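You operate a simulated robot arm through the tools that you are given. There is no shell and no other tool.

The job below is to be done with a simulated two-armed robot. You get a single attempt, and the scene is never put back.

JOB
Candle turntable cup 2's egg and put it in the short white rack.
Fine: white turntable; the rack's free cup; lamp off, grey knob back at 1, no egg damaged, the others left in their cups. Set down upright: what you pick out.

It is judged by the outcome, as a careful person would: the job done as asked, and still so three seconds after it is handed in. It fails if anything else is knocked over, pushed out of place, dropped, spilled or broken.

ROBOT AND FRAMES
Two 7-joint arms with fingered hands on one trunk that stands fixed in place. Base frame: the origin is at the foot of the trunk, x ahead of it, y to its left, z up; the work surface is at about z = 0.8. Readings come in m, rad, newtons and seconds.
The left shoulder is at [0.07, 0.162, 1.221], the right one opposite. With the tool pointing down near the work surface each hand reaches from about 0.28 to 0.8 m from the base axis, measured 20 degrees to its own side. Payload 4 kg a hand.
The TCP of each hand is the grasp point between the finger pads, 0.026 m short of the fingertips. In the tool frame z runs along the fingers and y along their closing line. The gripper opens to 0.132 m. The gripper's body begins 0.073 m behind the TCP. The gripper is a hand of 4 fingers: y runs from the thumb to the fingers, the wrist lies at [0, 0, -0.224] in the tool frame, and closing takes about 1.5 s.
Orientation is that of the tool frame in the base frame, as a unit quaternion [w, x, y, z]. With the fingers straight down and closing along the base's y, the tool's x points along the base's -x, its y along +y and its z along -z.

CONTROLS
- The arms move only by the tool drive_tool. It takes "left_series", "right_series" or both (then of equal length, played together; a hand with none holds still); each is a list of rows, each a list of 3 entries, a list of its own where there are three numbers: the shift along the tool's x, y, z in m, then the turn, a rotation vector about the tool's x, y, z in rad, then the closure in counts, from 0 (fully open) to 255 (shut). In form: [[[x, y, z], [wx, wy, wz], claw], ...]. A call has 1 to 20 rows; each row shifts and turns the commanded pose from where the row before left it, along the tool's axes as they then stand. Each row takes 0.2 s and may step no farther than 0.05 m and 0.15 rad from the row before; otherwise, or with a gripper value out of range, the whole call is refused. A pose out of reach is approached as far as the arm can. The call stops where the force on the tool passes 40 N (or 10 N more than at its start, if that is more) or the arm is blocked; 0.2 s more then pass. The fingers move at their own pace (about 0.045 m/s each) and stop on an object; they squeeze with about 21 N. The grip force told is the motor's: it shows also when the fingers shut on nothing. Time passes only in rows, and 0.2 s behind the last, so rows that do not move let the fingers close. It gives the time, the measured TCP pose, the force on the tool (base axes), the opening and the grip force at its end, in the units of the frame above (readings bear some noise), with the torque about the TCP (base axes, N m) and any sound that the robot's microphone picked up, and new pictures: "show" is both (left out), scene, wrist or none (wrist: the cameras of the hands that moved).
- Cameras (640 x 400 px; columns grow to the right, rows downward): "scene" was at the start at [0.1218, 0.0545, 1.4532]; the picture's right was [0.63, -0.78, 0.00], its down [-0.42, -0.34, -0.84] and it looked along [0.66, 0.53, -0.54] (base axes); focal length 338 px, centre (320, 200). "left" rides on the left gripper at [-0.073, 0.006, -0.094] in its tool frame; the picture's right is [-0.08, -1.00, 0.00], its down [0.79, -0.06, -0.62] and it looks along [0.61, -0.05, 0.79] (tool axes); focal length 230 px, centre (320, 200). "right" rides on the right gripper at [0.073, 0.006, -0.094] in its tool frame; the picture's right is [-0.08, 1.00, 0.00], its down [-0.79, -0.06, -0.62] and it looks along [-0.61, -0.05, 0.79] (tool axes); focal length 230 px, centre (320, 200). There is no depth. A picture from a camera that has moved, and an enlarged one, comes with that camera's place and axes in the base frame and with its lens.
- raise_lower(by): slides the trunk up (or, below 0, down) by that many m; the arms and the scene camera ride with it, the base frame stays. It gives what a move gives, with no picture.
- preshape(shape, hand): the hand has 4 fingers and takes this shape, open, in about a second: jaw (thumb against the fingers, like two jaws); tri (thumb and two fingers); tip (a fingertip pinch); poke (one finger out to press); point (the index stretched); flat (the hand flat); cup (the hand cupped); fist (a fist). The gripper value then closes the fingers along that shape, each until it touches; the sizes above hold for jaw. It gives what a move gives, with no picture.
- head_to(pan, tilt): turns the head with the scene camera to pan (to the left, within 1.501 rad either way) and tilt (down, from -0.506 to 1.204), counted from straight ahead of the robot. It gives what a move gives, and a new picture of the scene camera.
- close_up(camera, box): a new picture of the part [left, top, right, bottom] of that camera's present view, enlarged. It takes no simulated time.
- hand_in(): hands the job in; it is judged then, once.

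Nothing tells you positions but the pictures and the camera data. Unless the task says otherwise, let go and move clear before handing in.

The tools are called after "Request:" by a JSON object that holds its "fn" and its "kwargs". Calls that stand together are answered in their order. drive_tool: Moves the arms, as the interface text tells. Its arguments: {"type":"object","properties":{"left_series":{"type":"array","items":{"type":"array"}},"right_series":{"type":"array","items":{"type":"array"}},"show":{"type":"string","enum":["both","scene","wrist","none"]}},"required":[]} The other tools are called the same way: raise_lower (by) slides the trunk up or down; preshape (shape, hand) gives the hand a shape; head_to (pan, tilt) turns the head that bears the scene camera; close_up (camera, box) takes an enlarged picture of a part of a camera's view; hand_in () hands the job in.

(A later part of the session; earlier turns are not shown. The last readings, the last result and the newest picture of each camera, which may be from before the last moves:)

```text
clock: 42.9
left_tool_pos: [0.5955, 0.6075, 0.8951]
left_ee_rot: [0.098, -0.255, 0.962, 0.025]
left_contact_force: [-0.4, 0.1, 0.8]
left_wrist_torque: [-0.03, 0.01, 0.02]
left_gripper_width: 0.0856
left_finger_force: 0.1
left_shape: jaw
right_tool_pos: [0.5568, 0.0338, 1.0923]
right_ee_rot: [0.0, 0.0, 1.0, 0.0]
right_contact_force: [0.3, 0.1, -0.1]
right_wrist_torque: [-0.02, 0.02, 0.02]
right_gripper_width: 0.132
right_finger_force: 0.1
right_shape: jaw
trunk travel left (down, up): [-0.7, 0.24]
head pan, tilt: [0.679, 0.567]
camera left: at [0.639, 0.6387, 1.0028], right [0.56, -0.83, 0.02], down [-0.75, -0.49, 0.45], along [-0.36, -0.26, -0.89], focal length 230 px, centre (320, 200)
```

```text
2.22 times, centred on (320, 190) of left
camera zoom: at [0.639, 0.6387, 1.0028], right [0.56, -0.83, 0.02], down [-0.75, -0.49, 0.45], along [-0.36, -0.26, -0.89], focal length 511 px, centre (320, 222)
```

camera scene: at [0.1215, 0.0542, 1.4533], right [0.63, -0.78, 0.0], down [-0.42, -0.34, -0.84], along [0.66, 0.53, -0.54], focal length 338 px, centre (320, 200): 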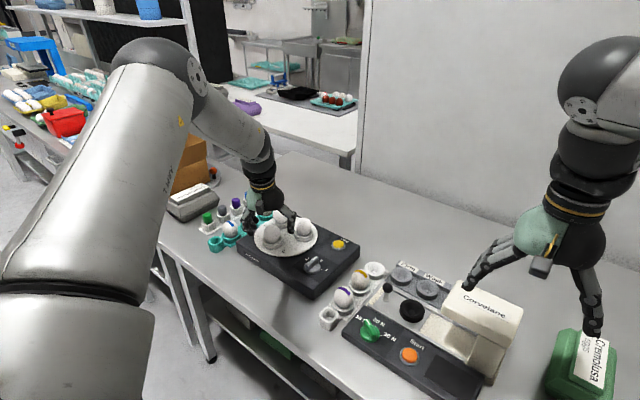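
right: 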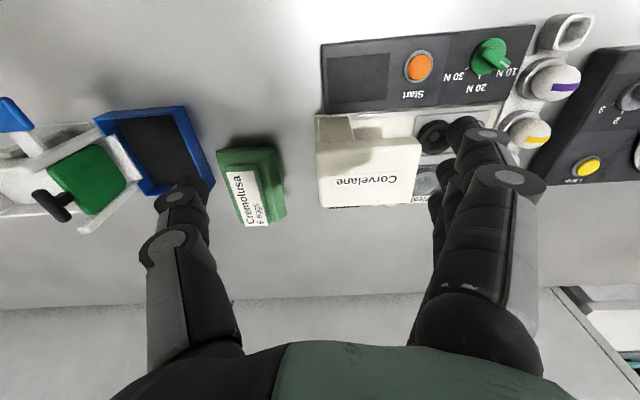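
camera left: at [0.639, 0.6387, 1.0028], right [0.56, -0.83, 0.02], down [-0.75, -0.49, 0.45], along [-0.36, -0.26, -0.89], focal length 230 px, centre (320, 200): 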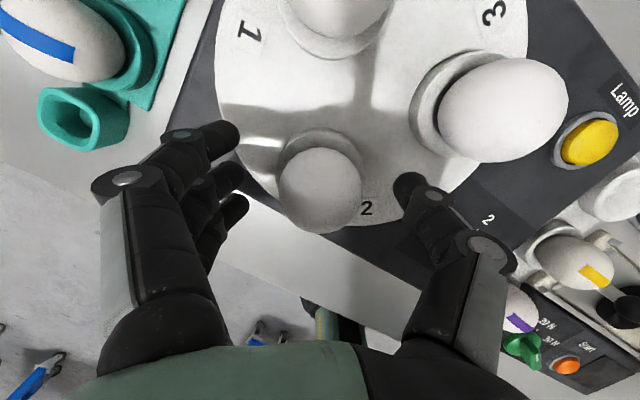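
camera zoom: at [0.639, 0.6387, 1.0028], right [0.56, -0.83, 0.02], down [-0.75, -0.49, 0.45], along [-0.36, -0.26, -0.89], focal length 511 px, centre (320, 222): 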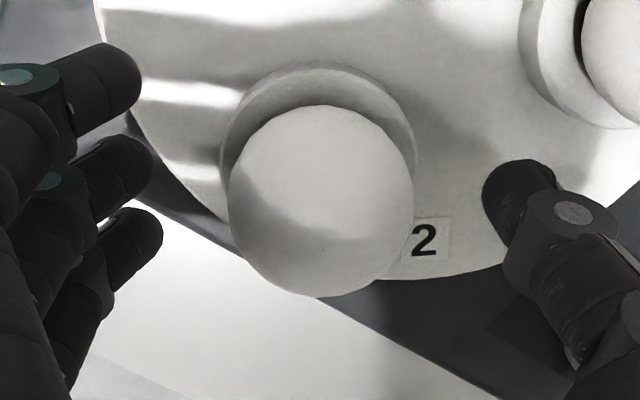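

Request:
{"fn": "drive_tool", "kwargs": {"left_series": [[[0, 0, 0], [0, 0, 0], 125], [[0, 0, 0], [0, 0, 0], 150], [[0, 0, 0], [0, 0, 0], 158], [[0, 0, 0], [0, 0, 0], 158]], "show": "wrist"}}

```text
clock: 43.9
left_tool_pos: [0.5952, 0.6067, 0.8957]
left_ee_rot: [0.097, -0.255, 0.962, 0.025]
left_contact_force: [0.9, -0.1, 0.3]
left_wrist_torque: [-0.01, 0.01, 0.01]
left_gripper_width: 0.0509
left_finger_force: 0.1
left_shape: jaw
right_tool_pos: [0.5567, 0.0334, 1.0924]
right_ee_rot: [0.0, 0.0, 1.0, 0.0]
right_contact_force: [0.7, 0.5, 0.1]
right_wrist_torque: [0.01, 0.02, 0.0]
right_gripper_width: 0.132
right_finger_force: 0.0
right_shape: jaw
trunk travel left (down, up): [-0.7, 0.24]
head pan, tilt: [0.679, 0.567]
camera left: at [0.6391, 0.6387, 1.0027], right [0.56, -0.83, 0.02], down [-0.75, -0.49, 0.45], along [-0.36, -0.26, -0.89], focal length 230 px, centre (320, 200)
```

left: 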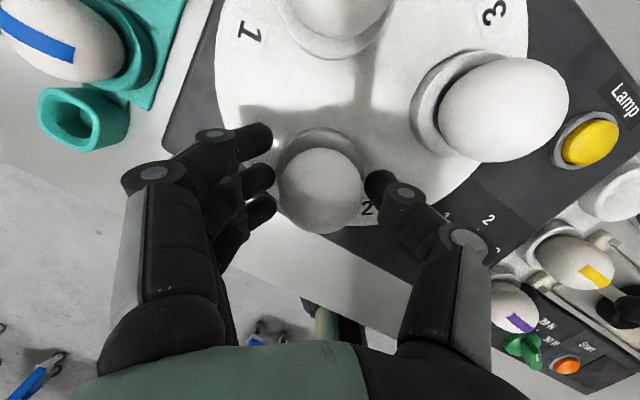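

Request:
{"fn": "drive_tool", "kwargs": {"left_series": [[[0, 0, 0], [0, 0, 0], 164], [[0, 0, 0], [0, 0, 0], 168], [[0, 0, 0], [0, 0, 0], 168]], "show": "none"}}

```text
clock: 44.7
left_tool_pos: [0.5963, 0.608, 0.8953]
left_ee_rot: [0.098, -0.255, 0.962, 0.026]
left_contact_force: [-0.2, -0.5, 1.0]
left_wrist_torque: [0.0, 0.06, 0.03]
left_gripper_width: 0.0455
left_finger_force: 0.0
left_shape: jaw
right_tool_pos: [0.5572, 0.034, 1.0939]
right_ee_rot: [0.0, 0.0, 1.0, 0.0]
right_contact_force: [-0.4, -0.2, 0.4]
right_wrist_torque: [-0.01, -0.03, 0.02]
right_gripper_width: 0.1317
right_finger_force: 0.2
right_shape: jaw
trunk travel left (down, up): [-0.7, 0.24]
head pan, tilt: [0.679, 0.567]
```

Request:
{"fn": "drive_tool", "kwargs": {"left_series": [[[0, 0, 0], [0, 0, 0], 172], [[0, 0, 0], [0, 0, 0], 172]], "show": "none"}}

```text
clock: 45.3
left_tool_pos: [0.5969, 0.6069, 0.897]
left_ee_rot: [0.098, -0.255, 0.962, 0.024]
left_contact_force: [-2.2, -0.2, 4.3]
left_wrist_torque: [-0.25, -0.13, -0.02]
left_gripper_width: 0.0355
left_finger_force: 14.2
left_shape: jaw
right_tool_pos: [0.5576, 0.0327, 1.0929]
right_ee_rot: [0.0, -0.001, 1.0, 0.0]
right_contact_force: [-0.1, -0.2, -0.4]
right_wrist_torque: [0.0, 0.04, 0.01]
right_gripper_width: 0.1319
right_finger_force: 0.1
right_shape: jaw
trunk travel left (down, up): [-0.7, 0.24]
head pan, tilt: [0.679, 0.567]
```

Request:
{"fn": "close_up", "kwargs": {"camera": "left", "box": [200, 100, 440, 280]}}

Request:
{"fn": "close_up", "kwargs": {"camera": "scene", "box": [235, 185, 315, 250]}}

```text
2.22 times, centred on (320, 190) of left
camera zoom: at [0.6387, 0.6382, 1.0039], right [0.56, -0.83, 0.02], down [-0.75, -0.49, 0.45], along [-0.36, -0.26, -0.89], focal length 511 px, centre (320, 222)
```

zoom: 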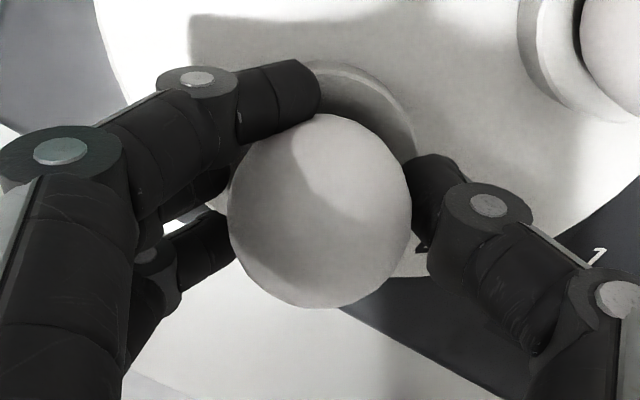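

```text
6.15 times, centred on (275, 218) of scene
camera zoom: at [0.121, 0.0538, 1.4534], right [0.63, -0.78, 0.0], down [-0.42, -0.34, -0.84], along [0.66, 0.53, -0.54], focal length 2078 px, centre (597, 92)
```

zoom: 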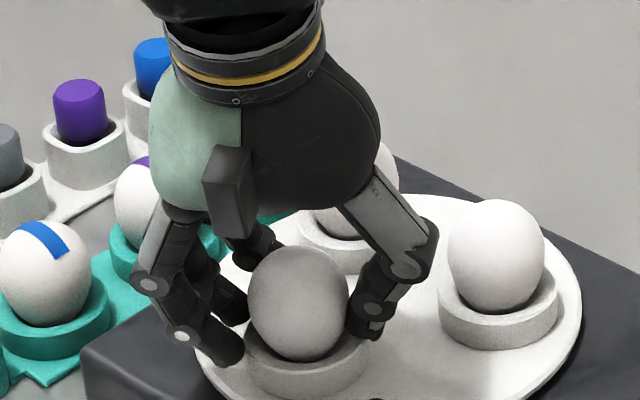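

The thumb and fingers now hold the egg, with about 14 N at the motor. I'll lift slowly a little and check that the egg comes along.

Request:
{"fn": "drive_tool", "kwargs": {"left_series": [[[0, 0, 0], [0, 0, 0], 172], [[-0.001, 0, -0.005], [0, 0, 0], 172], [[-0.002, 0, -0.01], [0, 0, 0], 172], [[0, 0, 0], [0, 0, 0], 172]], "show": "wrist"}}

Request:
{"fn": "close_up", "kwargs": {"camera": "scene", "box": [235, 185, 315, 250]}}

```text
clock: 46.3
left_tool_pos: [0.598, 0.6069, 0.9119]
left_ee_rot: [0.097, -0.255, 0.962, 0.025]
left_contact_force: [0.0, -0.4, -0.7]
left_wrist_torque: [0.01, 0.01, 0.01]
left_gripper_width: 0.0278
left_finger_force: 21.1
left_shape: jaw
right_tool_pos: [0.5586, 0.0344, 1.0935]
right_ee_rot: [0.0, 0.0, 1.0, 0.0]
right_contact_force: [-0.3, 0.4, -0.6]
right_wrist_torque: [-0.01, 0.01, -0.01]
right_gripper_width: 0.1316
right_finger_force: 0.1
right_shape: jaw
trunk travel left (down, up): [-0.7, 0.24]
head pan, tilt: [0.679, 0.567]
camera left: at [0.6411, 0.6385, 1.0182], right [0.56, -0.83, 0.02], down [-0.75, -0.49, 0.45], along [-0.36, -0.26, -0.89], focal length 230 px, centre (320, 200)
```

left: 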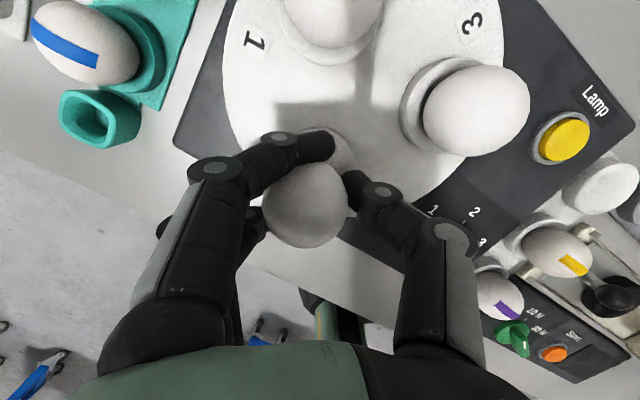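

```text
6.15 times, centred on (275, 218) of scene
camera zoom: at [0.1222, 0.0549, 1.4532], right [0.63, -0.78, 0.0], down [-0.42, -0.34, -0.84], along [0.66, 0.53, -0.54], focal length 2078 px, centre (597, 92)
```

zoom: 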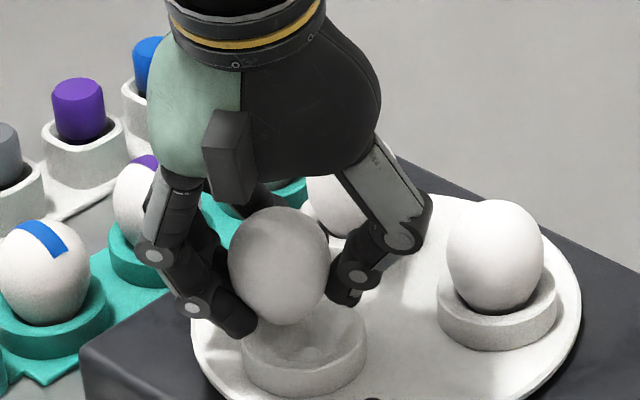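

The egg has come out of the cup but it has shifted in the grip. I'll look closely before doing anything else.

Request:
{"fn": "close_up", "kwargs": {"camera": "left", "box": [220, 110, 420, 270]}}

Request:
{"fn": "close_up", "kwargs": {"camera": "scene", "box": [250, 200, 300, 240]}}

```text
2.50 times, centred on (320, 190) of left
camera zoom: at [0.6411, 0.6385, 1.0182], right [0.56, -0.83, 0.02], down [-0.75, -0.49, 0.45], along [-0.36, -0.26, -0.89], focal length 575 px, centre (320, 225)
```

zoom: 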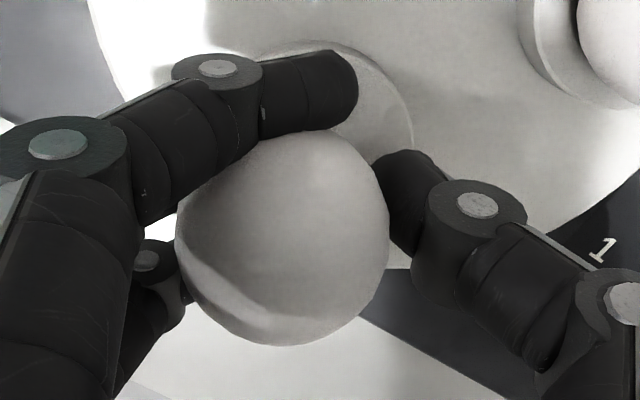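

```text
10.00 times, centred on (275, 220) of scene
camera zoom: at [0.1222, 0.0549, 1.4532], right [0.63, -0.78, 0.0], down [-0.42, -0.34, -0.84], along [0.66, 0.53, -0.54], focal length 3377 px, centre (770, 0)
```

zoom: 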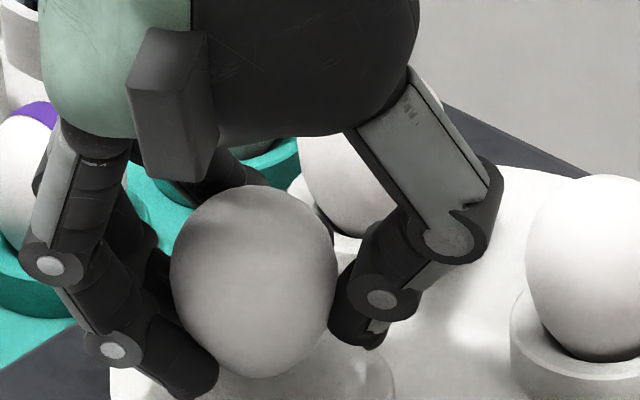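

Request:
{"fn": "drive_tool", "kwargs": {"left_series": [[[0, 0, 0], [0, 0, 0], 172]], "show": "none"}}

Request:
{"fn": "close_up", "kwargs": {"camera": "left", "box": [220, 110, 420, 270]}}

```text
clock: 46.7
left_tool_pos: [0.5979, 0.6063, 0.9101]
left_ee_rot: [0.098, -0.255, 0.962, 0.025]
left_contact_force: [0.9, 0.3, 0.4]
left_wrist_torque: [0.01, -0.04, 0.0]
left_gripper_width: 0.0274
left_finger_force: 21.0
left_shape: jaw
right_tool_pos: [0.5577, 0.0337, 1.0922]
right_ee_rot: [0.0, 0.0, 1.0, 0.0]
right_contact_force: [-0.3, 1.3, -0.4]
right_wrist_torque: [0.0, -0.02, 0.0]
right_gripper_width: 0.1319
right_finger_force: 0.0
right_shape: jaw
trunk travel left (down, up): [-0.7, 0.24]
head pan, tilt: [0.679, 0.567]
```

```text
2.50 times, centred on (320, 190) of left
camera zoom: at [0.6407, 0.6384, 1.0185], right [0.56, -0.83, 0.02], down [-0.75, -0.49, 0.45], along [-0.36, -0.26, -0.89], focal length 575 px, centre (320, 225)
```

zoom: 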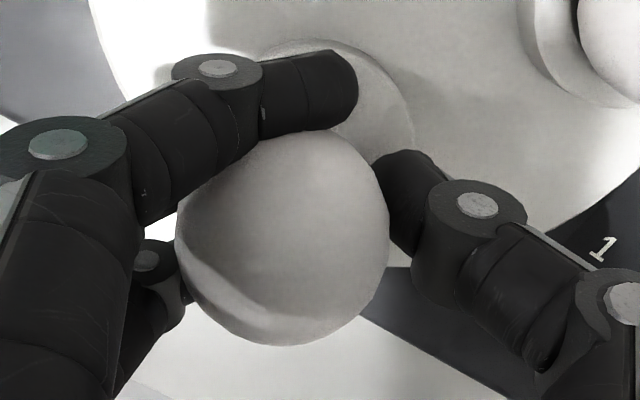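

The grip is holding steady: the egg is upright, caged by the thumb and fingers, with its centre about 8 mm toward the fingers from the TCP. I'll lift it slowly, well clear of the other eggs.

Request:
{"fn": "drive_tool", "kwargs": {"left_series": [[[-0.002, 0, -0.0098], [0, 0, 0], 172], [[-0.0041, 0, -0.0196], [0, 0, 0], 172], [[-0.0041, 0, -0.0196], [0, 0, 0], 172], [[-0.0041, 0, -0.0196], [0, 0, 0], 172], [[-0.002, 0, -0.0098], [0, 0, 0], 172], [[0, 0, 0], [0, 0, 0], 172]], "show": "both"}}

Request:
{"fn": "close_up", "kwargs": {"camera": "left", "box": [220, 110, 420, 270]}}

Request:
{"fn": "close_up", "kwargs": {"camera": "scene", "box": [230, 160, 342, 250]}}

```text
clock: 48.1
left_tool_pos: [0.5977, 0.6059, 0.9911]
left_ee_rot: [0.098, -0.255, 0.962, 0.024]
left_contact_force: [-0.6, -0.3, -0.3]
left_wrist_torque: [0.0, 0.04, 0.03]
left_gripper_width: 0.0276
left_finger_force: 21.4
left_shape: jaw
right_tool_pos: [0.5586, 0.0334, 1.0919]
right_ee_rot: [0.0, 0.0, 1.0, 0.0]
right_contact_force: [-0.1, 0.2, -0.6]
right_wrist_torque: [0.0, 0.0, 0.05]
right_gripper_width: 0.1318
right_finger_force: 0.1
right_shape: jaw
trunk travel left (down, up): [-0.7, 0.24]
head pan, tilt: [0.679, 0.567]
camera scene: at [0.1222, 0.0548, 1.4532], right [0.63, -0.78, 0.0], down [-0.42, -0.34, -0.84], along [0.66, 0.53, -0.54], focal length 338 px, centre (320, 200)
camera left: at [0.6413, 0.6378, 1.0978], right [0.56, -0.83, 0.02], down [-0.74, -0.49, 0.45], along [-0.36, -0.26, -0.89], focal length 230 px, centre (320, 200)
```

scene: 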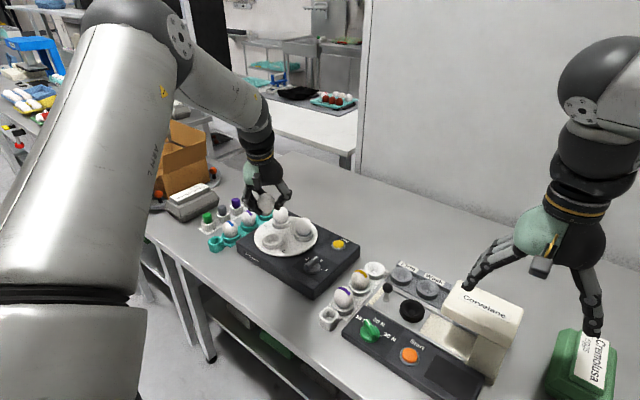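
left: 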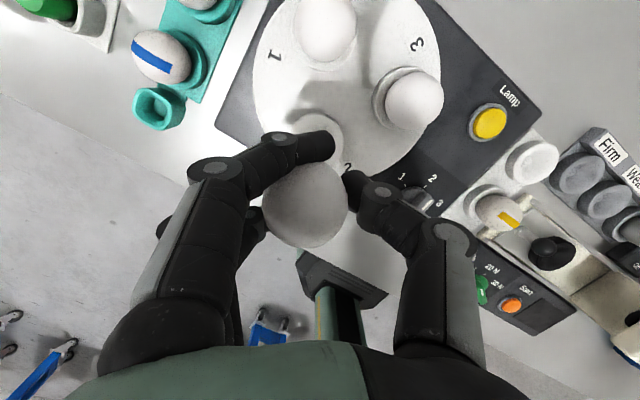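

```text
2.50 times, centred on (320, 190) of left
camera zoom: at [0.6413, 0.6378, 1.0978], right [0.56, -0.83, 0.02], down [-0.74, -0.49, 0.45], along [-0.36, -0.26, -0.89], focal length 575 px, centre (320, 225)
```

zoom: 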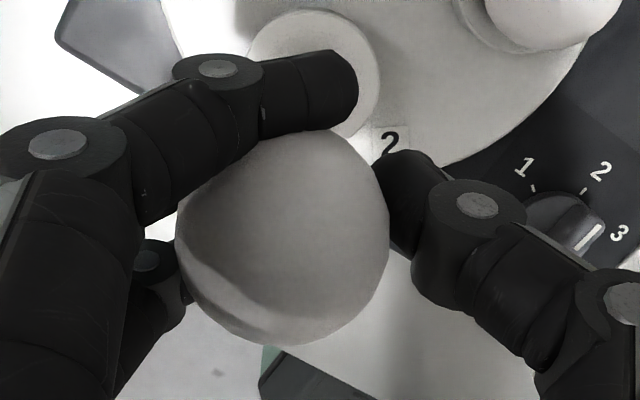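

```text
4.44 times, centred on (286, 205) of scene
camera zoom: at [0.1222, 0.0548, 1.4532], right [0.63, -0.78, 0.0], down [-0.42, -0.34, -0.84], along [0.66, 0.53, -0.54], focal length 1501 px, centre (471, 178)
```

zoom: 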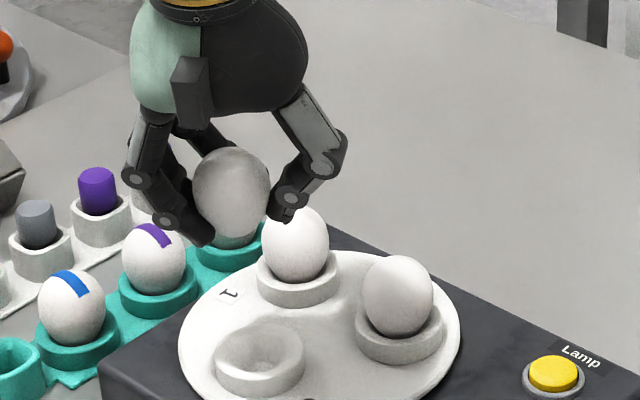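

The egg is secure and clear. I'll carry it slowly toward the free rack cup, checking part way.

Request:
{"fn": "drive_tool", "kwargs": {"left_series": [[[0.0008, -0.0143, 0.0009], [0, 0, 0], 172], [[0.0016, -0.0286, 0.0017], [0, 0, 0], 172], [[0.0016, -0.0286, 0.0017], [0, 0, 0], 172], [[0.0016, -0.0286, 0.0017], [0, 0, 0], 172], [[0.0016, -0.0286, 0.0017], [0, 0, 0], 172], [[0.0008, -0.0143, 0.0009], [0, 0, 0], 172]], "show": "wrist"}}

```text
clock: 49.5
left_tool_pos: [0.6653, 0.4813, 0.9806]
left_ee_rot: [0.098, -0.255, 0.962, 0.026]
left_contact_force: [0.4, -0.4, -0.2]
left_wrist_torque: [0.02, 0.0, 0.01]
left_gripper_width: 0.0276
left_finger_force: 21.6
left_shape: jaw
right_tool_pos: [0.5583, 0.0318, 1.0928]
right_ee_rot: [-0.001, 0.0, 1.0, -0.001]
right_contact_force: [0.6, -0.9, 1.2]
right_wrist_torque: [0.0, -0.04, 0.02]
right_gripper_width: 0.1319
right_finger_force: 0.0
right_shape: jaw
trunk travel left (down, up): [-0.7, 0.24]
head pan, tilt: [0.679, 0.567]
camera left: at [0.7078, 0.5117, 1.0873], right [0.56, -0.83, 0.02], down [-0.74, -0.5, 0.45], along [-0.36, -0.26, -0.89], focal length 230 px, centre (320, 200)
```

left: 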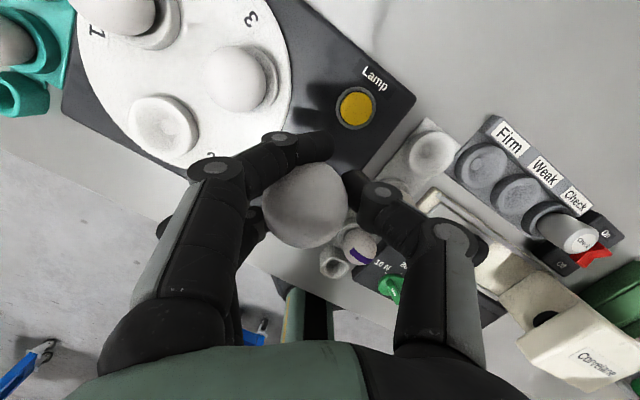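

Request:
{"fn": "drive_tool", "kwargs": {"left_series": [[[0.0008, -0.0143, 0.0009], [0, 0, 0], 172], [[0.0016, -0.0286, 0.0017], [0, 0, 0], 172], [[0.0016, -0.0286, 0.0017], [0, 0, 0], 172], [[0.0016, -0.0286, 0.0017], [0, 0, 0], 172], [[0.0016, -0.0286, 0.0017], [0, 0, 0], 172], [[0.0008, -0.0143, 0.0009], [0, 0, 0], 172]], "show": "both"}}

Request:
{"fn": "close_up", "kwargs": {"camera": "scene", "box": [310, 200, 422, 310]}}

Request:
{"fn": "close_up", "kwargs": {"camera": "left", "box": [220, 80, 420, 240]}}

```text
clock: 50.9
left_tool_pos: [0.684, 0.364, 0.9795]
left_ee_rot: [0.099, -0.256, 0.961, 0.025]
left_contact_force: [-0.3, 0.1, 0.2]
left_wrist_torque: [0.01, -0.01, -0.03]
left_gripper_width: 0.0275
left_finger_force: 20.4
left_shape: jaw
left hand out of reach, approached as far as the arm can: row 3, 4, 5, 6
right_tool_pos: [0.5579, 0.0328, 1.0925]
right_ee_rot: [0.0, 0.0, 1.0, 0.0]
right_contact_force: [0.0, -0.5, -0.1]
right_wrist_torque: [0.03, 0.01, -0.01]
right_gripper_width: 0.1318
right_finger_force: 0.1
right_shape: jaw
trunk travel left (down, up): [-0.7, 0.24]
head pan, tilt: [0.679, 0.567]
camera scene: at [0.1222, 0.0546, 1.4532], right [0.63, -0.78, 0.0], down [-0.42, -0.34, -0.84], along [0.66, 0.53, -0.54], focal length 338 px, centre (320, 200)
camera left: at [0.7268, 0.3952, 1.0863], right [0.56, -0.83, 0.02], down [-0.75, -0.49, 0.45], along [-0.36, -0.26, -0.9], focal length 230 px, centre (320, 200)
```

scene: 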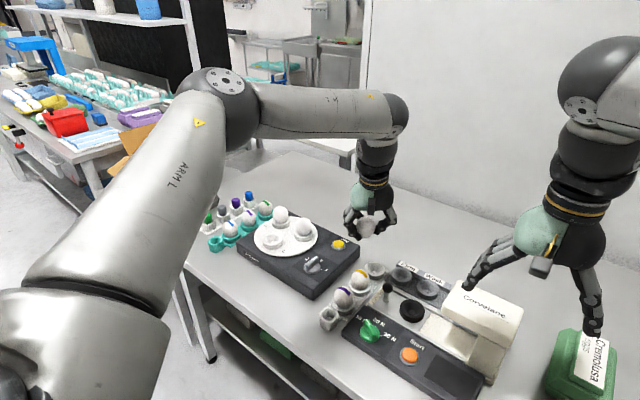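
left: 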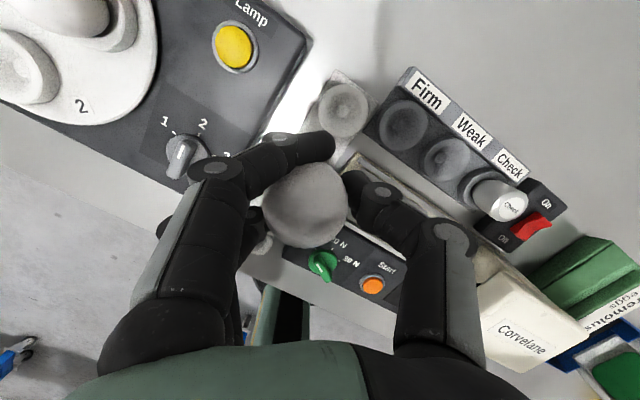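

```text
3.64 times, centred on (366, 255) of scene
camera zoom: at [0.1222, 0.0546, 1.4532], right [0.63, -0.78, 0.0], down [-0.42, -0.34, -0.84], along [0.66, 0.53, -0.54], focal length 1228 px, centre (153, 0)
```

zoom: 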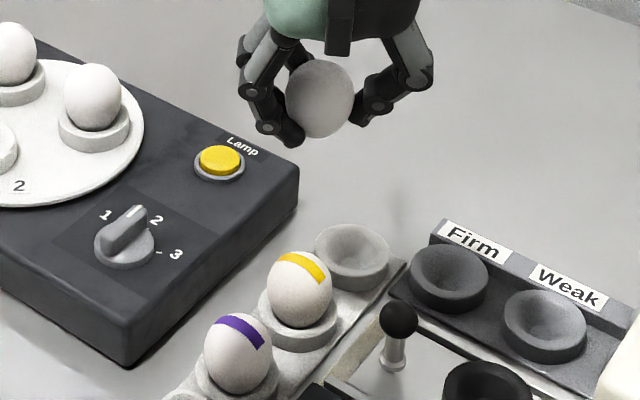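

```text
2.50 times, centred on (320, 160) of left
camera zoom: at [0.7268, 0.3952, 1.0863], right [0.56, -0.83, 0.02], down [-0.75, -0.49, 0.45], along [-0.36, -0.26, -0.9], focal length 575 px, centre (320, 300)
```

zoom: 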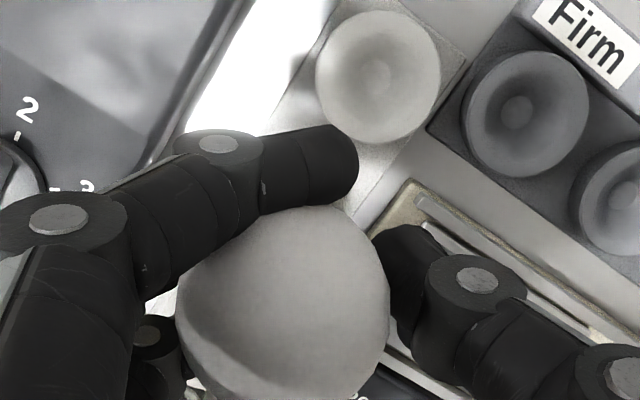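

The arm stopped short at this height and yaw, about 5 cm from the cup, with the egg still secure. I'll turn the hand a little about the vertical, which keeps the egg upright, and see whether the reach improves.

Request:
{"fn": "drive_tool", "kwargs": {"left_series": [[[0, 0, 0], [0.0267, 0, 0.1285], 172], [[0, 0, 0], [0.0267, 0, 0.1285], 172], [[0, 0, 0], [0, 0, 0], 172]], "show": "none"}}

```text
clock: 51.7
left_tool_pos: [0.6855, 0.3639, 0.98]
left_ee_rot: [0.1, -0.127, 0.987, 0.012]
left_contact_force: [0.1, -0.2, 0.0]
left_wrist_torque: [-0.03, 0.0, 0.02]
left_gripper_width: 0.0275
left_finger_force: 21.3
left_shape: jaw
right_tool_pos: [0.5571, 0.0337, 1.0918]
right_ee_rot: [0.0, 0.0, 1.0, 0.001]
right_contact_force: [0.2, -0.5, 0.4]
right_wrist_torque: [0.0, -0.01, 0.0]
right_gripper_width: 0.1319
right_finger_force: 0.0
right_shape: jaw
trunk travel left (down, up): [-0.7, 0.24]
head pan, tilt: [0.679, 0.567]
```

Request:
{"fn": "drive_tool", "kwargs": {"left_series": [[[-0.0177, -0.0099, 0.0037], [0, 0, 0], 172], [[-0.0177, -0.0099, 0.0037], [0, 0, 0], 172]], "show": "none"}}

```text
clock: 52.3
left_tool_pos: [0.6936, 0.362, 0.9799]
left_ee_rot: [0.102, -0.127, 0.987, 0.011]
left_contact_force: [-0.3, 0.3, -0.4]
left_wrist_torque: [-0.03, 0.0, 0.02]
left_gripper_width: 0.0276
left_finger_force: 21.1
left_shape: jaw
left hand out of reach, approached as far as the arm can: row 1, 2
right_tool_pos: [0.5571, 0.0338, 1.0931]
right_ee_rot: [0.0, 0.001, 1.0, 0.001]
right_contact_force: [-0.4, 0.3, 0.3]
right_wrist_torque: [0.01, 0.0, 0.01]
right_gripper_width: 0.1318
right_finger_force: 0.1
right_shape: jaw
trunk travel left (down, up): [-0.7, 0.24]
head pan, tilt: [0.679, 0.567]
```

Request:
{"fn": "raise_lower", "kwargs": {"by": 0.08}}

Request:
{"fn": "drive_tool", "kwargs": {"left_series": [[[0.004, 0, 0.0196], [0, 0, 0], 172], [[0.004, 0, 0.0196], [0, 0, 0], 172], [[0.004, 0, 0.0196], [0, 0, 0], 172], [[0.004, 0, 0.0196], [0, 0, 0], 172]], "show": "none"}}

```text
clock: 53.5
left_tool_pos: [0.6945, 0.3617, 1.0587]
left_ee_rot: [0.102, -0.127, 0.987, 0.011]
left_contact_force: [0.2, -0.4, -0.4]
left_wrist_torque: [0.02, -0.01, 0.01]
left_gripper_width: 0.0277
left_finger_force: 21.0
left_shape: jaw
right_tool_pos: [0.559, 0.0325, 1.1731]
right_ee_rot: [0.0, -0.001, 1.0, 0.0]
right_contact_force: [-0.3, 0.2, 0.5]
right_wrist_torque: [0.01, 0.01, 0.01]
right_gripper_width: 0.1319
right_finger_force: 0.0
right_shape: jaw
trunk travel left (down, up): [-0.78, 0.16]
head pan, tilt: [0.679, 0.567]
```

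```text
clock: 54.5
left_tool_pos: [0.6744, 0.3669, 0.9838]
left_ee_rot: [0.102, -0.127, 0.987, 0.01]
left_contact_force: [1.3, -0.3, -0.6]
left_wrist_torque: [0.01, -0.02, 0.0]
left_gripper_width: 0.0276
left_finger_force: 20.8
left_shape: jaw
left hand out of reach, approached as far as the arm can: row 1, 2, 3, 4
right_tool_pos: [0.5578, 0.0333, 1.1723]
right_ee_rot: [0.0, 0.0, 1.0, 0.0]
right_contact_force: [0.2, -0.1, -0.2]
right_wrist_torque: [0.01, 0.02, -0.01]
right_gripper_width: 0.1316
right_finger_force: 0.0
right_shape: jaw
trunk travel left (down, up): [-0.78, 0.16]
head pan, tilt: [0.679, 0.567]
```

Raising the trunk made the reach worse, so the limit is arm extension, and lowering the trunk should help. I'll first raise both hands relative to the trunk, then lower it.

Request:
{"fn": "drive_tool", "kwargs": {"left_series": [[[-0.002, 0, -0.0098], [0, 0, 0], 172], [[-0.004, 0, -0.0196], [0, 0, 0], 172], [[-0.004, 0, -0.0196], [0, 0, 0], 172], [[-0.004, 0, -0.0196], [0, 0, 0], 172], [[-0.004, 0, -0.0196], [0, 0, 0], 172], [[-0.004, 0, -0.0196], [0, 0, 0], 172], [[-0.004, 0, -0.0196], [0, 0, 0], 172], [[-0.004, 0, -0.0196], [0, 0, 0], 172], [[-0.004, 0, -0.0196], [0, 0, 0], 172], [[-0.002, 0, -0.0098], [0, 0, 0], 172]], "right_series": [[[0, 0, -0.01], [0, 0, 0], 0], [[0, 0, -0.02], [0, 0, 0], 0], [[0, 0, -0.02], [0, 0, 0], 0], [[0, 0, -0.02], [0, 0, 0], 0], [[0, 0, -0.02], [0, 0, 0], 0], [[0, 0, -0.02], [0, 0, 0], 0], [[0, 0, -0.02], [0, 0, 0], 0], [[0, 0, -0.02], [0, 0, 0], 0], [[0, 0, -0.02], [0, 0, 0], 0], [[0, 0, -0.01], [0, 0, 0], 0]], "show": "none"}}

```text
clock: 56.6
left_tool_pos: [0.6751, 0.3698, 1.1654]
left_ee_rot: [0.1, -0.126, 0.987, 0.009]
left_contact_force: [-0.1, -0.3, -0.3]
left_wrist_torque: [0.0, 0.02, -0.01]
left_gripper_width: 0.0276
left_finger_force: 21.3
left_shape: jaw
right_tool_pos: [0.5651, 0.0168, 1.355]
right_ee_rot: [-0.007, 0.016, 1.0, 0.015]
right_contact_force: [0.0, 0.6, 0.0]
right_wrist_torque: [-0.01, -0.02, 0.03]
right_gripper_width: 0.1321
right_finger_force: 0.0
right_shape: jaw
trunk travel left (down, up): [-0.78, 0.16]
head pan, tilt: [0.679, 0.567]
```

Request:
{"fn": "raise_lower", "kwargs": {"by": -0.18}}

Request:
{"fn": "close_up", "kwargs": {"camera": "left", "box": [220, 80, 420, 240]}}

Request:
{"fn": "close_up", "kwargs": {"camera": "scene", "box": [0, 0, 640, 400]}}

```text
clock: 58.6
left_tool_pos: [0.6767, 0.3684, 0.9862]
left_ee_rot: [0.101, -0.126, 0.987, 0.011]
left_contact_force: [0.0, 1.1, -0.5]
left_wrist_torque: [0.0, 0.01, -0.02]
left_gripper_width: 0.0276
left_finger_force: 21.2
left_shape: jaw
right_tool_pos: [0.5626, 0.0203, 1.1823]
right_ee_rot: [0.001, 0.012, 1.0, 0.018]
right_contact_force: [0.2, -0.2, -0.5]
right_wrist_torque: [-0.02, 0.02, 0.0]
right_gripper_width: 0.132
right_finger_force: 0.1
right_shape: jaw
trunk travel left (down, up): [-0.6, 0.34]
head pan, tilt: [0.679, 0.567]
```

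```text
2.50 times, centred on (320, 160) of left
camera zoom: at [0.7246, 0.3884, 1.0936], right [0.33, -0.95, 0.02], down [-0.85, -0.28, 0.44], along [-0.41, -0.16, -0.9], focal length 575 px, centre (320, 300)
```

zoom: 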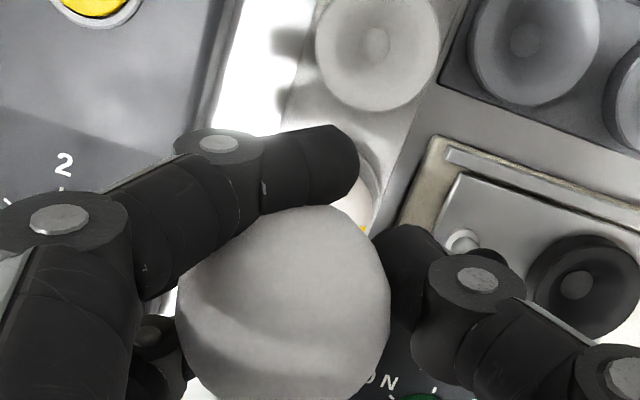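

```text
1.00 times, centred on (320, 200) of scene (not enlarged: the box is as wide or as high as the picture)
camera zoom: at [0.1218, 0.0544, 1.3533], right [0.63, -0.78, 0.0], down [-0.42, -0.34, -0.84], along [0.66, 0.53, -0.54], focal length 338 px, centre (320, 200)
```

zoom: 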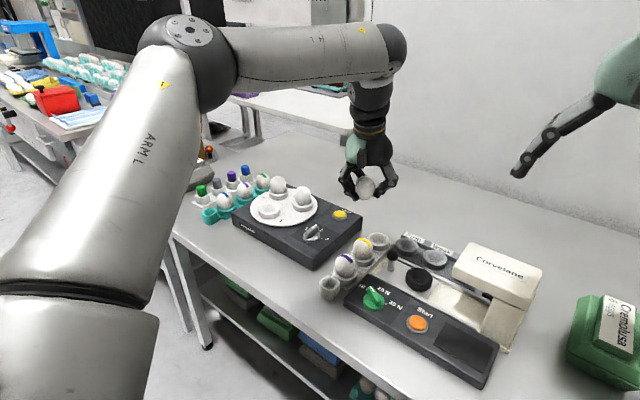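

Request:
{"fn": "drive_tool", "kwargs": {"left_series": [[[-0.0156, -0.0104, 0.0032], [0, 0, 0], 172], [[-0.0156, -0.0104, 0.0032], [0, 0, 0], 172], [[0, 0, 0], [0, 0, 0], 172]], "show": "none"}}

```text
clock: 59.5
left_tool_pos: [0.6906, 0.3624, 0.9816]
left_ee_rot: [0.104, -0.127, 0.986, 0.009]
left_contact_force: [0.3, 0.0, -0.9]
left_wrist_torque: [-0.01, -0.02, 0.0]
left_gripper_width: 0.0276
left_finger_force: 20.7
left_shape: jaw
left hand out of reach, approached as far as the arm can: row 1, 2
right_tool_pos: [0.5615, 0.0203, 1.1843]
right_ee_rot: [0.002, 0.011, 1.0, 0.018]
right_contact_force: [-0.2, 0.5, 0.1]
right_wrist_torque: [-0.02, 0.0, 0.0]
right_gripper_width: 0.1318
right_finger_force: 0.0
right_shape: jaw
trunk travel left (down, up): [-0.6, 0.34]
head pan, tilt: [0.679, 0.567]
```

The reach limit barely changed. I'll look at how upright the egg sits in the hand before choosing how to gain the last 4 cm.

Request:
{"fn": "close_up", "kwargs": {"camera": "scene", "box": [335, 155, 415, 210]}}

Request:
{"fn": "close_up", "kwargs": {"camera": "right", "box": [400, 0, 640, 200]}}

```text
7.27 times, centred on (375, 182) of scene
camera zoom: at [0.1219, 0.0544, 1.3532], right [0.63, -0.78, 0.0], down [-0.42, -0.34, -0.84], along [0.66, 0.53, -0.54], focal length 2456 px, centre (-80, 327)
```

zoom: 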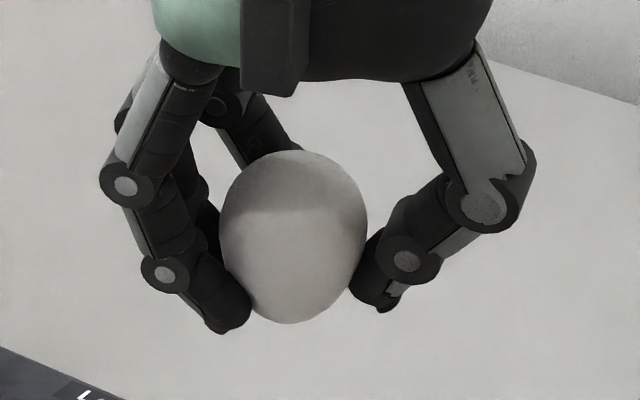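

```text
2.00 times, centred on (520, 100) of right
camera zoom: at [0.4892, 0.025, 1.2765], right [0.1, 0.99, 0.04], down [0.78, -0.1, 0.61], along [0.62, -0.03, -0.79], focal length 460 px, centre (-80, 400)
```

zoom: 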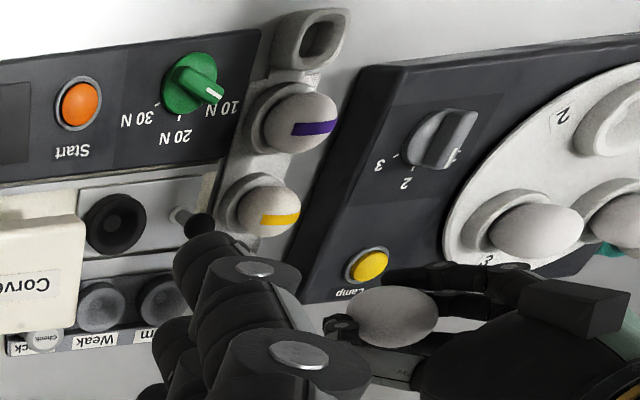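

Request:
{"fn": "close_up", "kwargs": {"camera": "right", "box": [540, 110, 640, 190]}}

Request:
{"fn": "close_up", "kwargs": {"camera": "left", "box": [220, 120, 420, 280]}}

```text
5.00 times, centred on (590, 150) of right
camera zoom: at [0.4892, 0.025, 1.2765], right [0.1, 0.99, 0.04], down [0.78, -0.1, 0.61], along [0.62, -0.03, -0.79], focal length 1150 px, centre (-1030, 450)
```

zoom: 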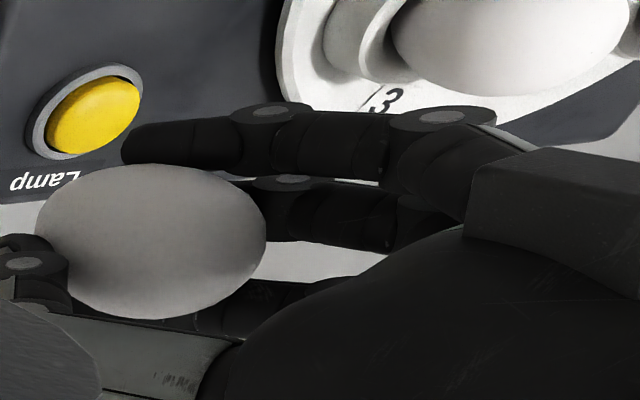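

```text
2.50 times, centred on (320, 200) of left
camera zoom: at [0.7399, 0.3824, 1.0899], right [0.33, -0.95, 0.02], down [-0.85, -0.28, 0.44], along [-0.41, -0.16, -0.9], focal length 575 px, centre (320, 200)
```

zoom: 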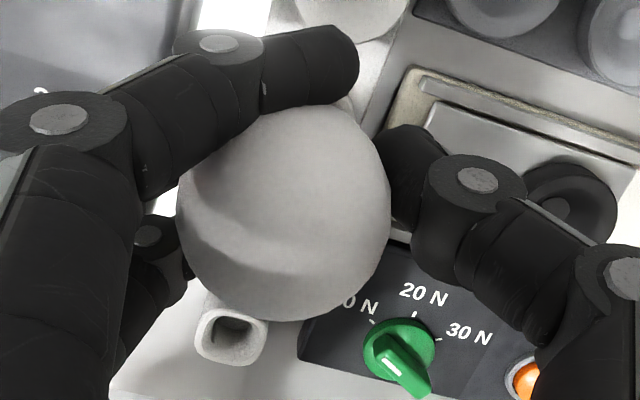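

The egg looks upright in the hand. I'll test whether yawing further, keeping the egg upright at this safe height, lets the arm reach further forward.

Request:
{"fn": "drive_tool", "kwargs": {"left_series": [[[0, 0, 0], [0.0263, 0, 0.1285], 172], [[0, 0, 0], [0.0263, 0, 0.1285], 172], [[-0.0156, -0.0064, 0.0032], [0, 0, 0], 172], [[-0.0156, -0.0064, 0.0032], [0, 0, 0], 172]], "show": "none"}}

```text
clock: 60.5
left_tool_pos: [0.6965, 0.3562, 0.982]
left_ee_rot: [0.104, 0.003, 0.995, -0.002]
left_contact_force: [-0.4, 0.0, 0.2]
left_wrist_torque: [0.02, 0.01, -0.04]
left_gripper_width: 0.0277
left_finger_force: 21.0
left_shape: jaw
left hand out of reach, approached as far as the arm can: row 3, 4
right_tool_pos: [0.5624, 0.0203, 1.184]
right_ee_rot: [0.0, 0.012, 1.0, 0.018]
right_contact_force: [0.3, -0.7, -0.6]
right_wrist_torque: [-0.03, -0.03, 0.0]
right_gripper_width: 0.1318
right_finger_force: 0.0
right_shape: jaw
trunk travel left (down, up): [-0.6, 0.34]
head pan, tilt: [0.679, 0.567]
```

Request:
{"fn": "drive_tool", "kwargs": {"left_series": [[[0, 0, 0], [0, -0.08, 0], 172], [[0, 0, 0], [0, -0.08, 0], 172], [[-0.0187, 0, 0.0071], [0, 0, 0], 172], [[-0.0187, 0, 0.0071], [0, 0, 0], 172]], "show": "none"}}

```text
clock: 61.5
left_tool_pos: [0.7381, 0.3575, 0.9815]
left_ee_rot: [0.181, 0.003, 0.983, -0.003]
left_contact_force: [0.5, 0.1, 1.1]
left_wrist_torque: [-0.02, 0.04, -0.02]
left_gripper_width: 0.0273
left_finger_force: 20.5
left_shape: jaw
right_tool_pos: [0.5625, 0.0215, 1.1816]
right_ee_rot: [0.0, 0.012, 1.0, 0.019]
right_contact_force: [0.0, 0.3, 0.9]
right_wrist_torque: [-0.05, -0.02, -0.04]
right_gripper_width: 0.132
right_finger_force: 0.1
right_shape: jaw
trunk travel left (down, up): [-0.6, 0.34]
head pan, tilt: [0.679, 0.567]
```

Tilting 9° more outward unlocks the reach completely. I'll centre the egg over the cup and come down to a still-safe 0.92, then try taking that extra tilt back out.

Request:
{"fn": "drive_tool", "kwargs": {"left_series": [[[0.0106, -0.0031, 0.0179], [0, 0, 0], 172], [[0.0106, -0.0031, 0.0179], [0, 0, 0], 172], [[0.0106, -0.0031, 0.0179], [0, 0, 0], 172], [[0, 0, 0], [0, 0, 0], 172]], "show": "both"}}

Request:
{"fn": "close_up", "kwargs": {"camera": "scene", "box": [330, 170, 430, 270]}}

Request:
{"fn": "close_up", "kwargs": {"camera": "left", "box": [220, 80, 420, 240]}}

```text
clock: 62.5
left_tool_pos: [0.727, 0.3486, 0.9184]
left_ee_rot: [0.181, 0.003, 0.983, -0.002]
left_contact_force: [-0.4, 0.9, -0.7]
left_wrist_torque: [0.01, 0.0, -0.02]
left_gripper_width: 0.0273
left_finger_force: 20.6
left_shape: jaw
right_tool_pos: [0.5629, 0.0199, 1.1807]
right_ee_rot: [-0.001, 0.013, 1.0, 0.018]
right_contact_force: [0.8, 1.0, 0.0]
right_wrist_torque: [0.0, 0.01, 0.02]
right_gripper_width: 0.1318
right_finger_force: 0.1
right_shape: jaw
trunk travel left (down, up): [-0.6, 0.34]
head pan, tilt: [0.679, 0.567]
camera scene: at [0.1219, 0.0544, 1.3532], right [0.63, -0.78, 0.0], down [-0.42, -0.34, -0.84], along [0.66, 0.53, -0.54], focal length 338 px, centre (320, 200)
camera left: at [0.7624, 0.3544, 1.0326], right [0.07, -1.0, 0.03], down [-0.95, -0.05, 0.3], along [-0.29, -0.05, -0.95], focal length 230 px, centre (320, 200)
```

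scene: 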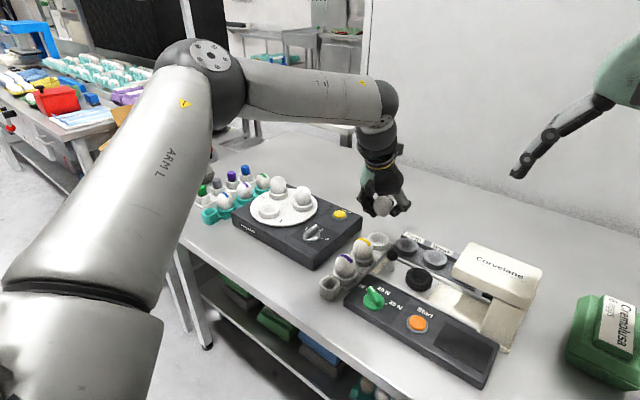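
left: 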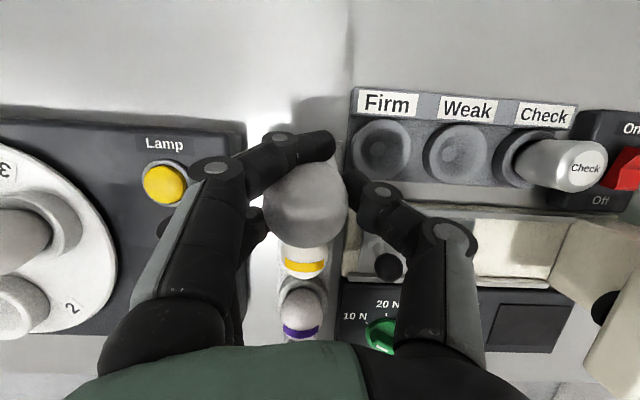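

```text
4.00 times, centred on (380, 220) of scene
camera zoom: at [0.1219, 0.0544, 1.3532], right [0.63, -0.78, 0.0], down [-0.42, -0.34, -0.84], along [0.66, 0.53, -0.54], focal length 1351 px, centre (80, 120)
```

zoom: 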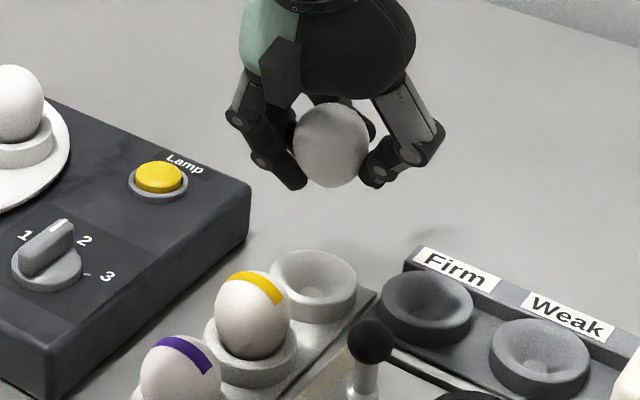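

```text
2.50 times, centred on (320, 160) of left
camera zoom: at [0.7624, 0.3544, 1.0326], right [0.07, -1.0, 0.03], down [-0.95, -0.05, 0.3], along [-0.29, -0.05, -0.95], focal length 575 px, centre (320, 300)
```

zoom: 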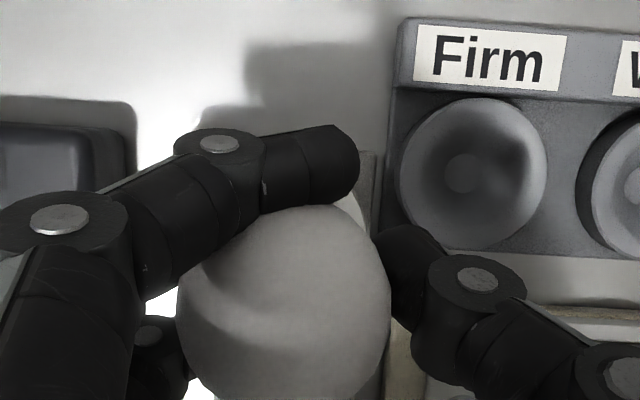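

The egg hangs directly above the free cup. Putting the shoulder level with the wrist should let me take most of the extra tilt back out, so I'll raise the arm a little and lower the trunk by the same amount.

Request:
{"fn": "drive_tool", "kwargs": {"left_series": [[[-0.0075, 0, -0.0196], [0, 0, 0], 172], [[-0.0075, 0, -0.0196], [0, 0, 0], 172], [[0, 0, 0], [0, 0, 0], 172]], "show": "none"}}

Request:
{"fn": "raise_lower", "kwargs": {"by": -0.05}}

```text
clock: 63.2
left_tool_pos: [0.7282, 0.3483, 0.9589]
left_ee_rot: [0.182, 0.003, 0.983, -0.001]
left_contact_force: [-0.6, 0.7, -1.0]
left_wrist_torque: [-0.03, 0.01, 0.04]
left_gripper_width: 0.0273
left_finger_force: 20.9
left_shape: jaw
right_tool_pos: [0.563, 0.02, 1.1817]
right_ee_rot: [0.0, 0.012, 1.0, 0.018]
right_contact_force: [-0.1, 0.5, -0.3]
right_wrist_torque: [-0.04, 0.0, -0.02]
right_gripper_width: 0.132
right_finger_force: 0.0
right_shape: jaw
trunk travel left (down, up): [-0.6, 0.34]
head pan, tilt: [0.679, 0.567]
```

```text
clock: 64.2
left_tool_pos: [0.7268, 0.3482, 0.91]
left_ee_rot: [0.181, 0.004, 0.983, -0.002]
left_contact_force: [0.7, -0.4, -0.1]
left_wrist_torque: [0.0, 0.01, -0.01]
left_gripper_width: 0.0273
left_finger_force: 21.2
left_shape: jaw
right_tool_pos: [0.5613, 0.02, 1.1329]
right_ee_rot: [0.0, 0.012, 1.0, 0.018]
right_contact_force: [-0.4, -0.9, 0.5]
right_wrist_torque: [0.01, -0.01, 0.01]
right_gripper_width: 0.1321
right_finger_force: 0.1
right_shape: jaw
trunk travel left (down, up): [-0.55, 0.39]
head pan, tilt: [0.679, 0.567]
```

Request:
{"fn": "drive_tool", "kwargs": {"left_series": [[[0, 0, 0], [0, 0.04, 0], 172], [[0, 0, 0], [0, 0, 0], 172]], "show": "none"}}

```text
clock: 64.8
left_tool_pos: [0.7261, 0.3491, 0.9117]
left_ee_rot: [0.162, 0.003, 0.987, -0.002]
left_contact_force: [-0.3, -0.3, -0.8]
left_wrist_torque: [-0.03, 0.01, 0.0]
left_gripper_width: 0.0274
left_finger_force: 21.2
left_shape: jaw
right_tool_pos: [0.5622, 0.0202, 1.1326]
right_ee_rot: [0.001, 0.012, 1.0, 0.018]
right_contact_force: [-0.8, -0.1, -0.1]
right_wrist_torque: [-0.03, -0.02, -0.01]
right_gripper_width: 0.1319
right_finger_force: 0.0
right_shape: jaw
trunk travel left (down, up): [-0.55, 0.39]
head pan, tilt: [0.679, 0.567]
```

Request:
{"fn": "drive_tool", "kwargs": {"left_series": [[[0, 0, 0], [0, 0.03, 0], 172], [[0, 0, 0], [0, 0, 0], 172]], "show": "none"}}

```text
clock: 65.4
left_tool_pos: [0.7264, 0.3489, 0.9103]
left_ee_rot: [0.15, 0.003, 0.989, -0.003]
left_contact_force: [0.2, 0.3, -0.4]
left_wrist_torque: [-0.01, -0.02, -0.01]
left_gripper_width: 0.0275
left_finger_force: 20.7
left_shape: jaw
right_tool_pos: [0.5615, 0.0205, 1.1325]
right_ee_rot: [0.0, 0.013, 1.0, 0.018]
right_contact_force: [-0.3, 0.2, -0.6]
right_wrist_torque: [-0.01, 0.01, -0.02]
right_gripper_width: 0.1318
right_finger_force: 0.1
right_shape: jaw
trunk travel left (down, up): [-0.55, 0.39]
head pan, tilt: [0.679, 0.567]
```

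Request:
{"fn": "drive_tool", "kwargs": {"left_series": [[[0, 0, 0], [0, 0.025, 0], 172], [[0, 0, 0], [0, 0, 0], 172]], "show": "none"}}

```text
clock: 66.0
left_tool_pos: [0.7185, 0.3492, 0.9113]
left_ee_rot: [0.136, 0.003, 0.991, -0.002]
left_contact_force: [-0.3, 0.1, -0.1]
left_wrist_torque: [-0.01, -0.03, 0.02]
left_gripper_width: 0.0275
left_finger_force: 21.2
left_shape: jaw
left hand out of reach, approached as far as the arm can: row 1
right_tool_pos: [0.5629, 0.0195, 1.1321]
right_ee_rot: [0.0, 0.011, 1.0, 0.018]
right_contact_force: [1.0, -0.2, 0.0]
right_wrist_torque: [-0.03, 0.03, -0.02]
right_gripper_width: 0.1318
right_finger_force: 0.1
right_shape: jaw
trunk travel left (down, up): [-0.55, 0.39]
head pan, tilt: [0.679, 0.567]
```

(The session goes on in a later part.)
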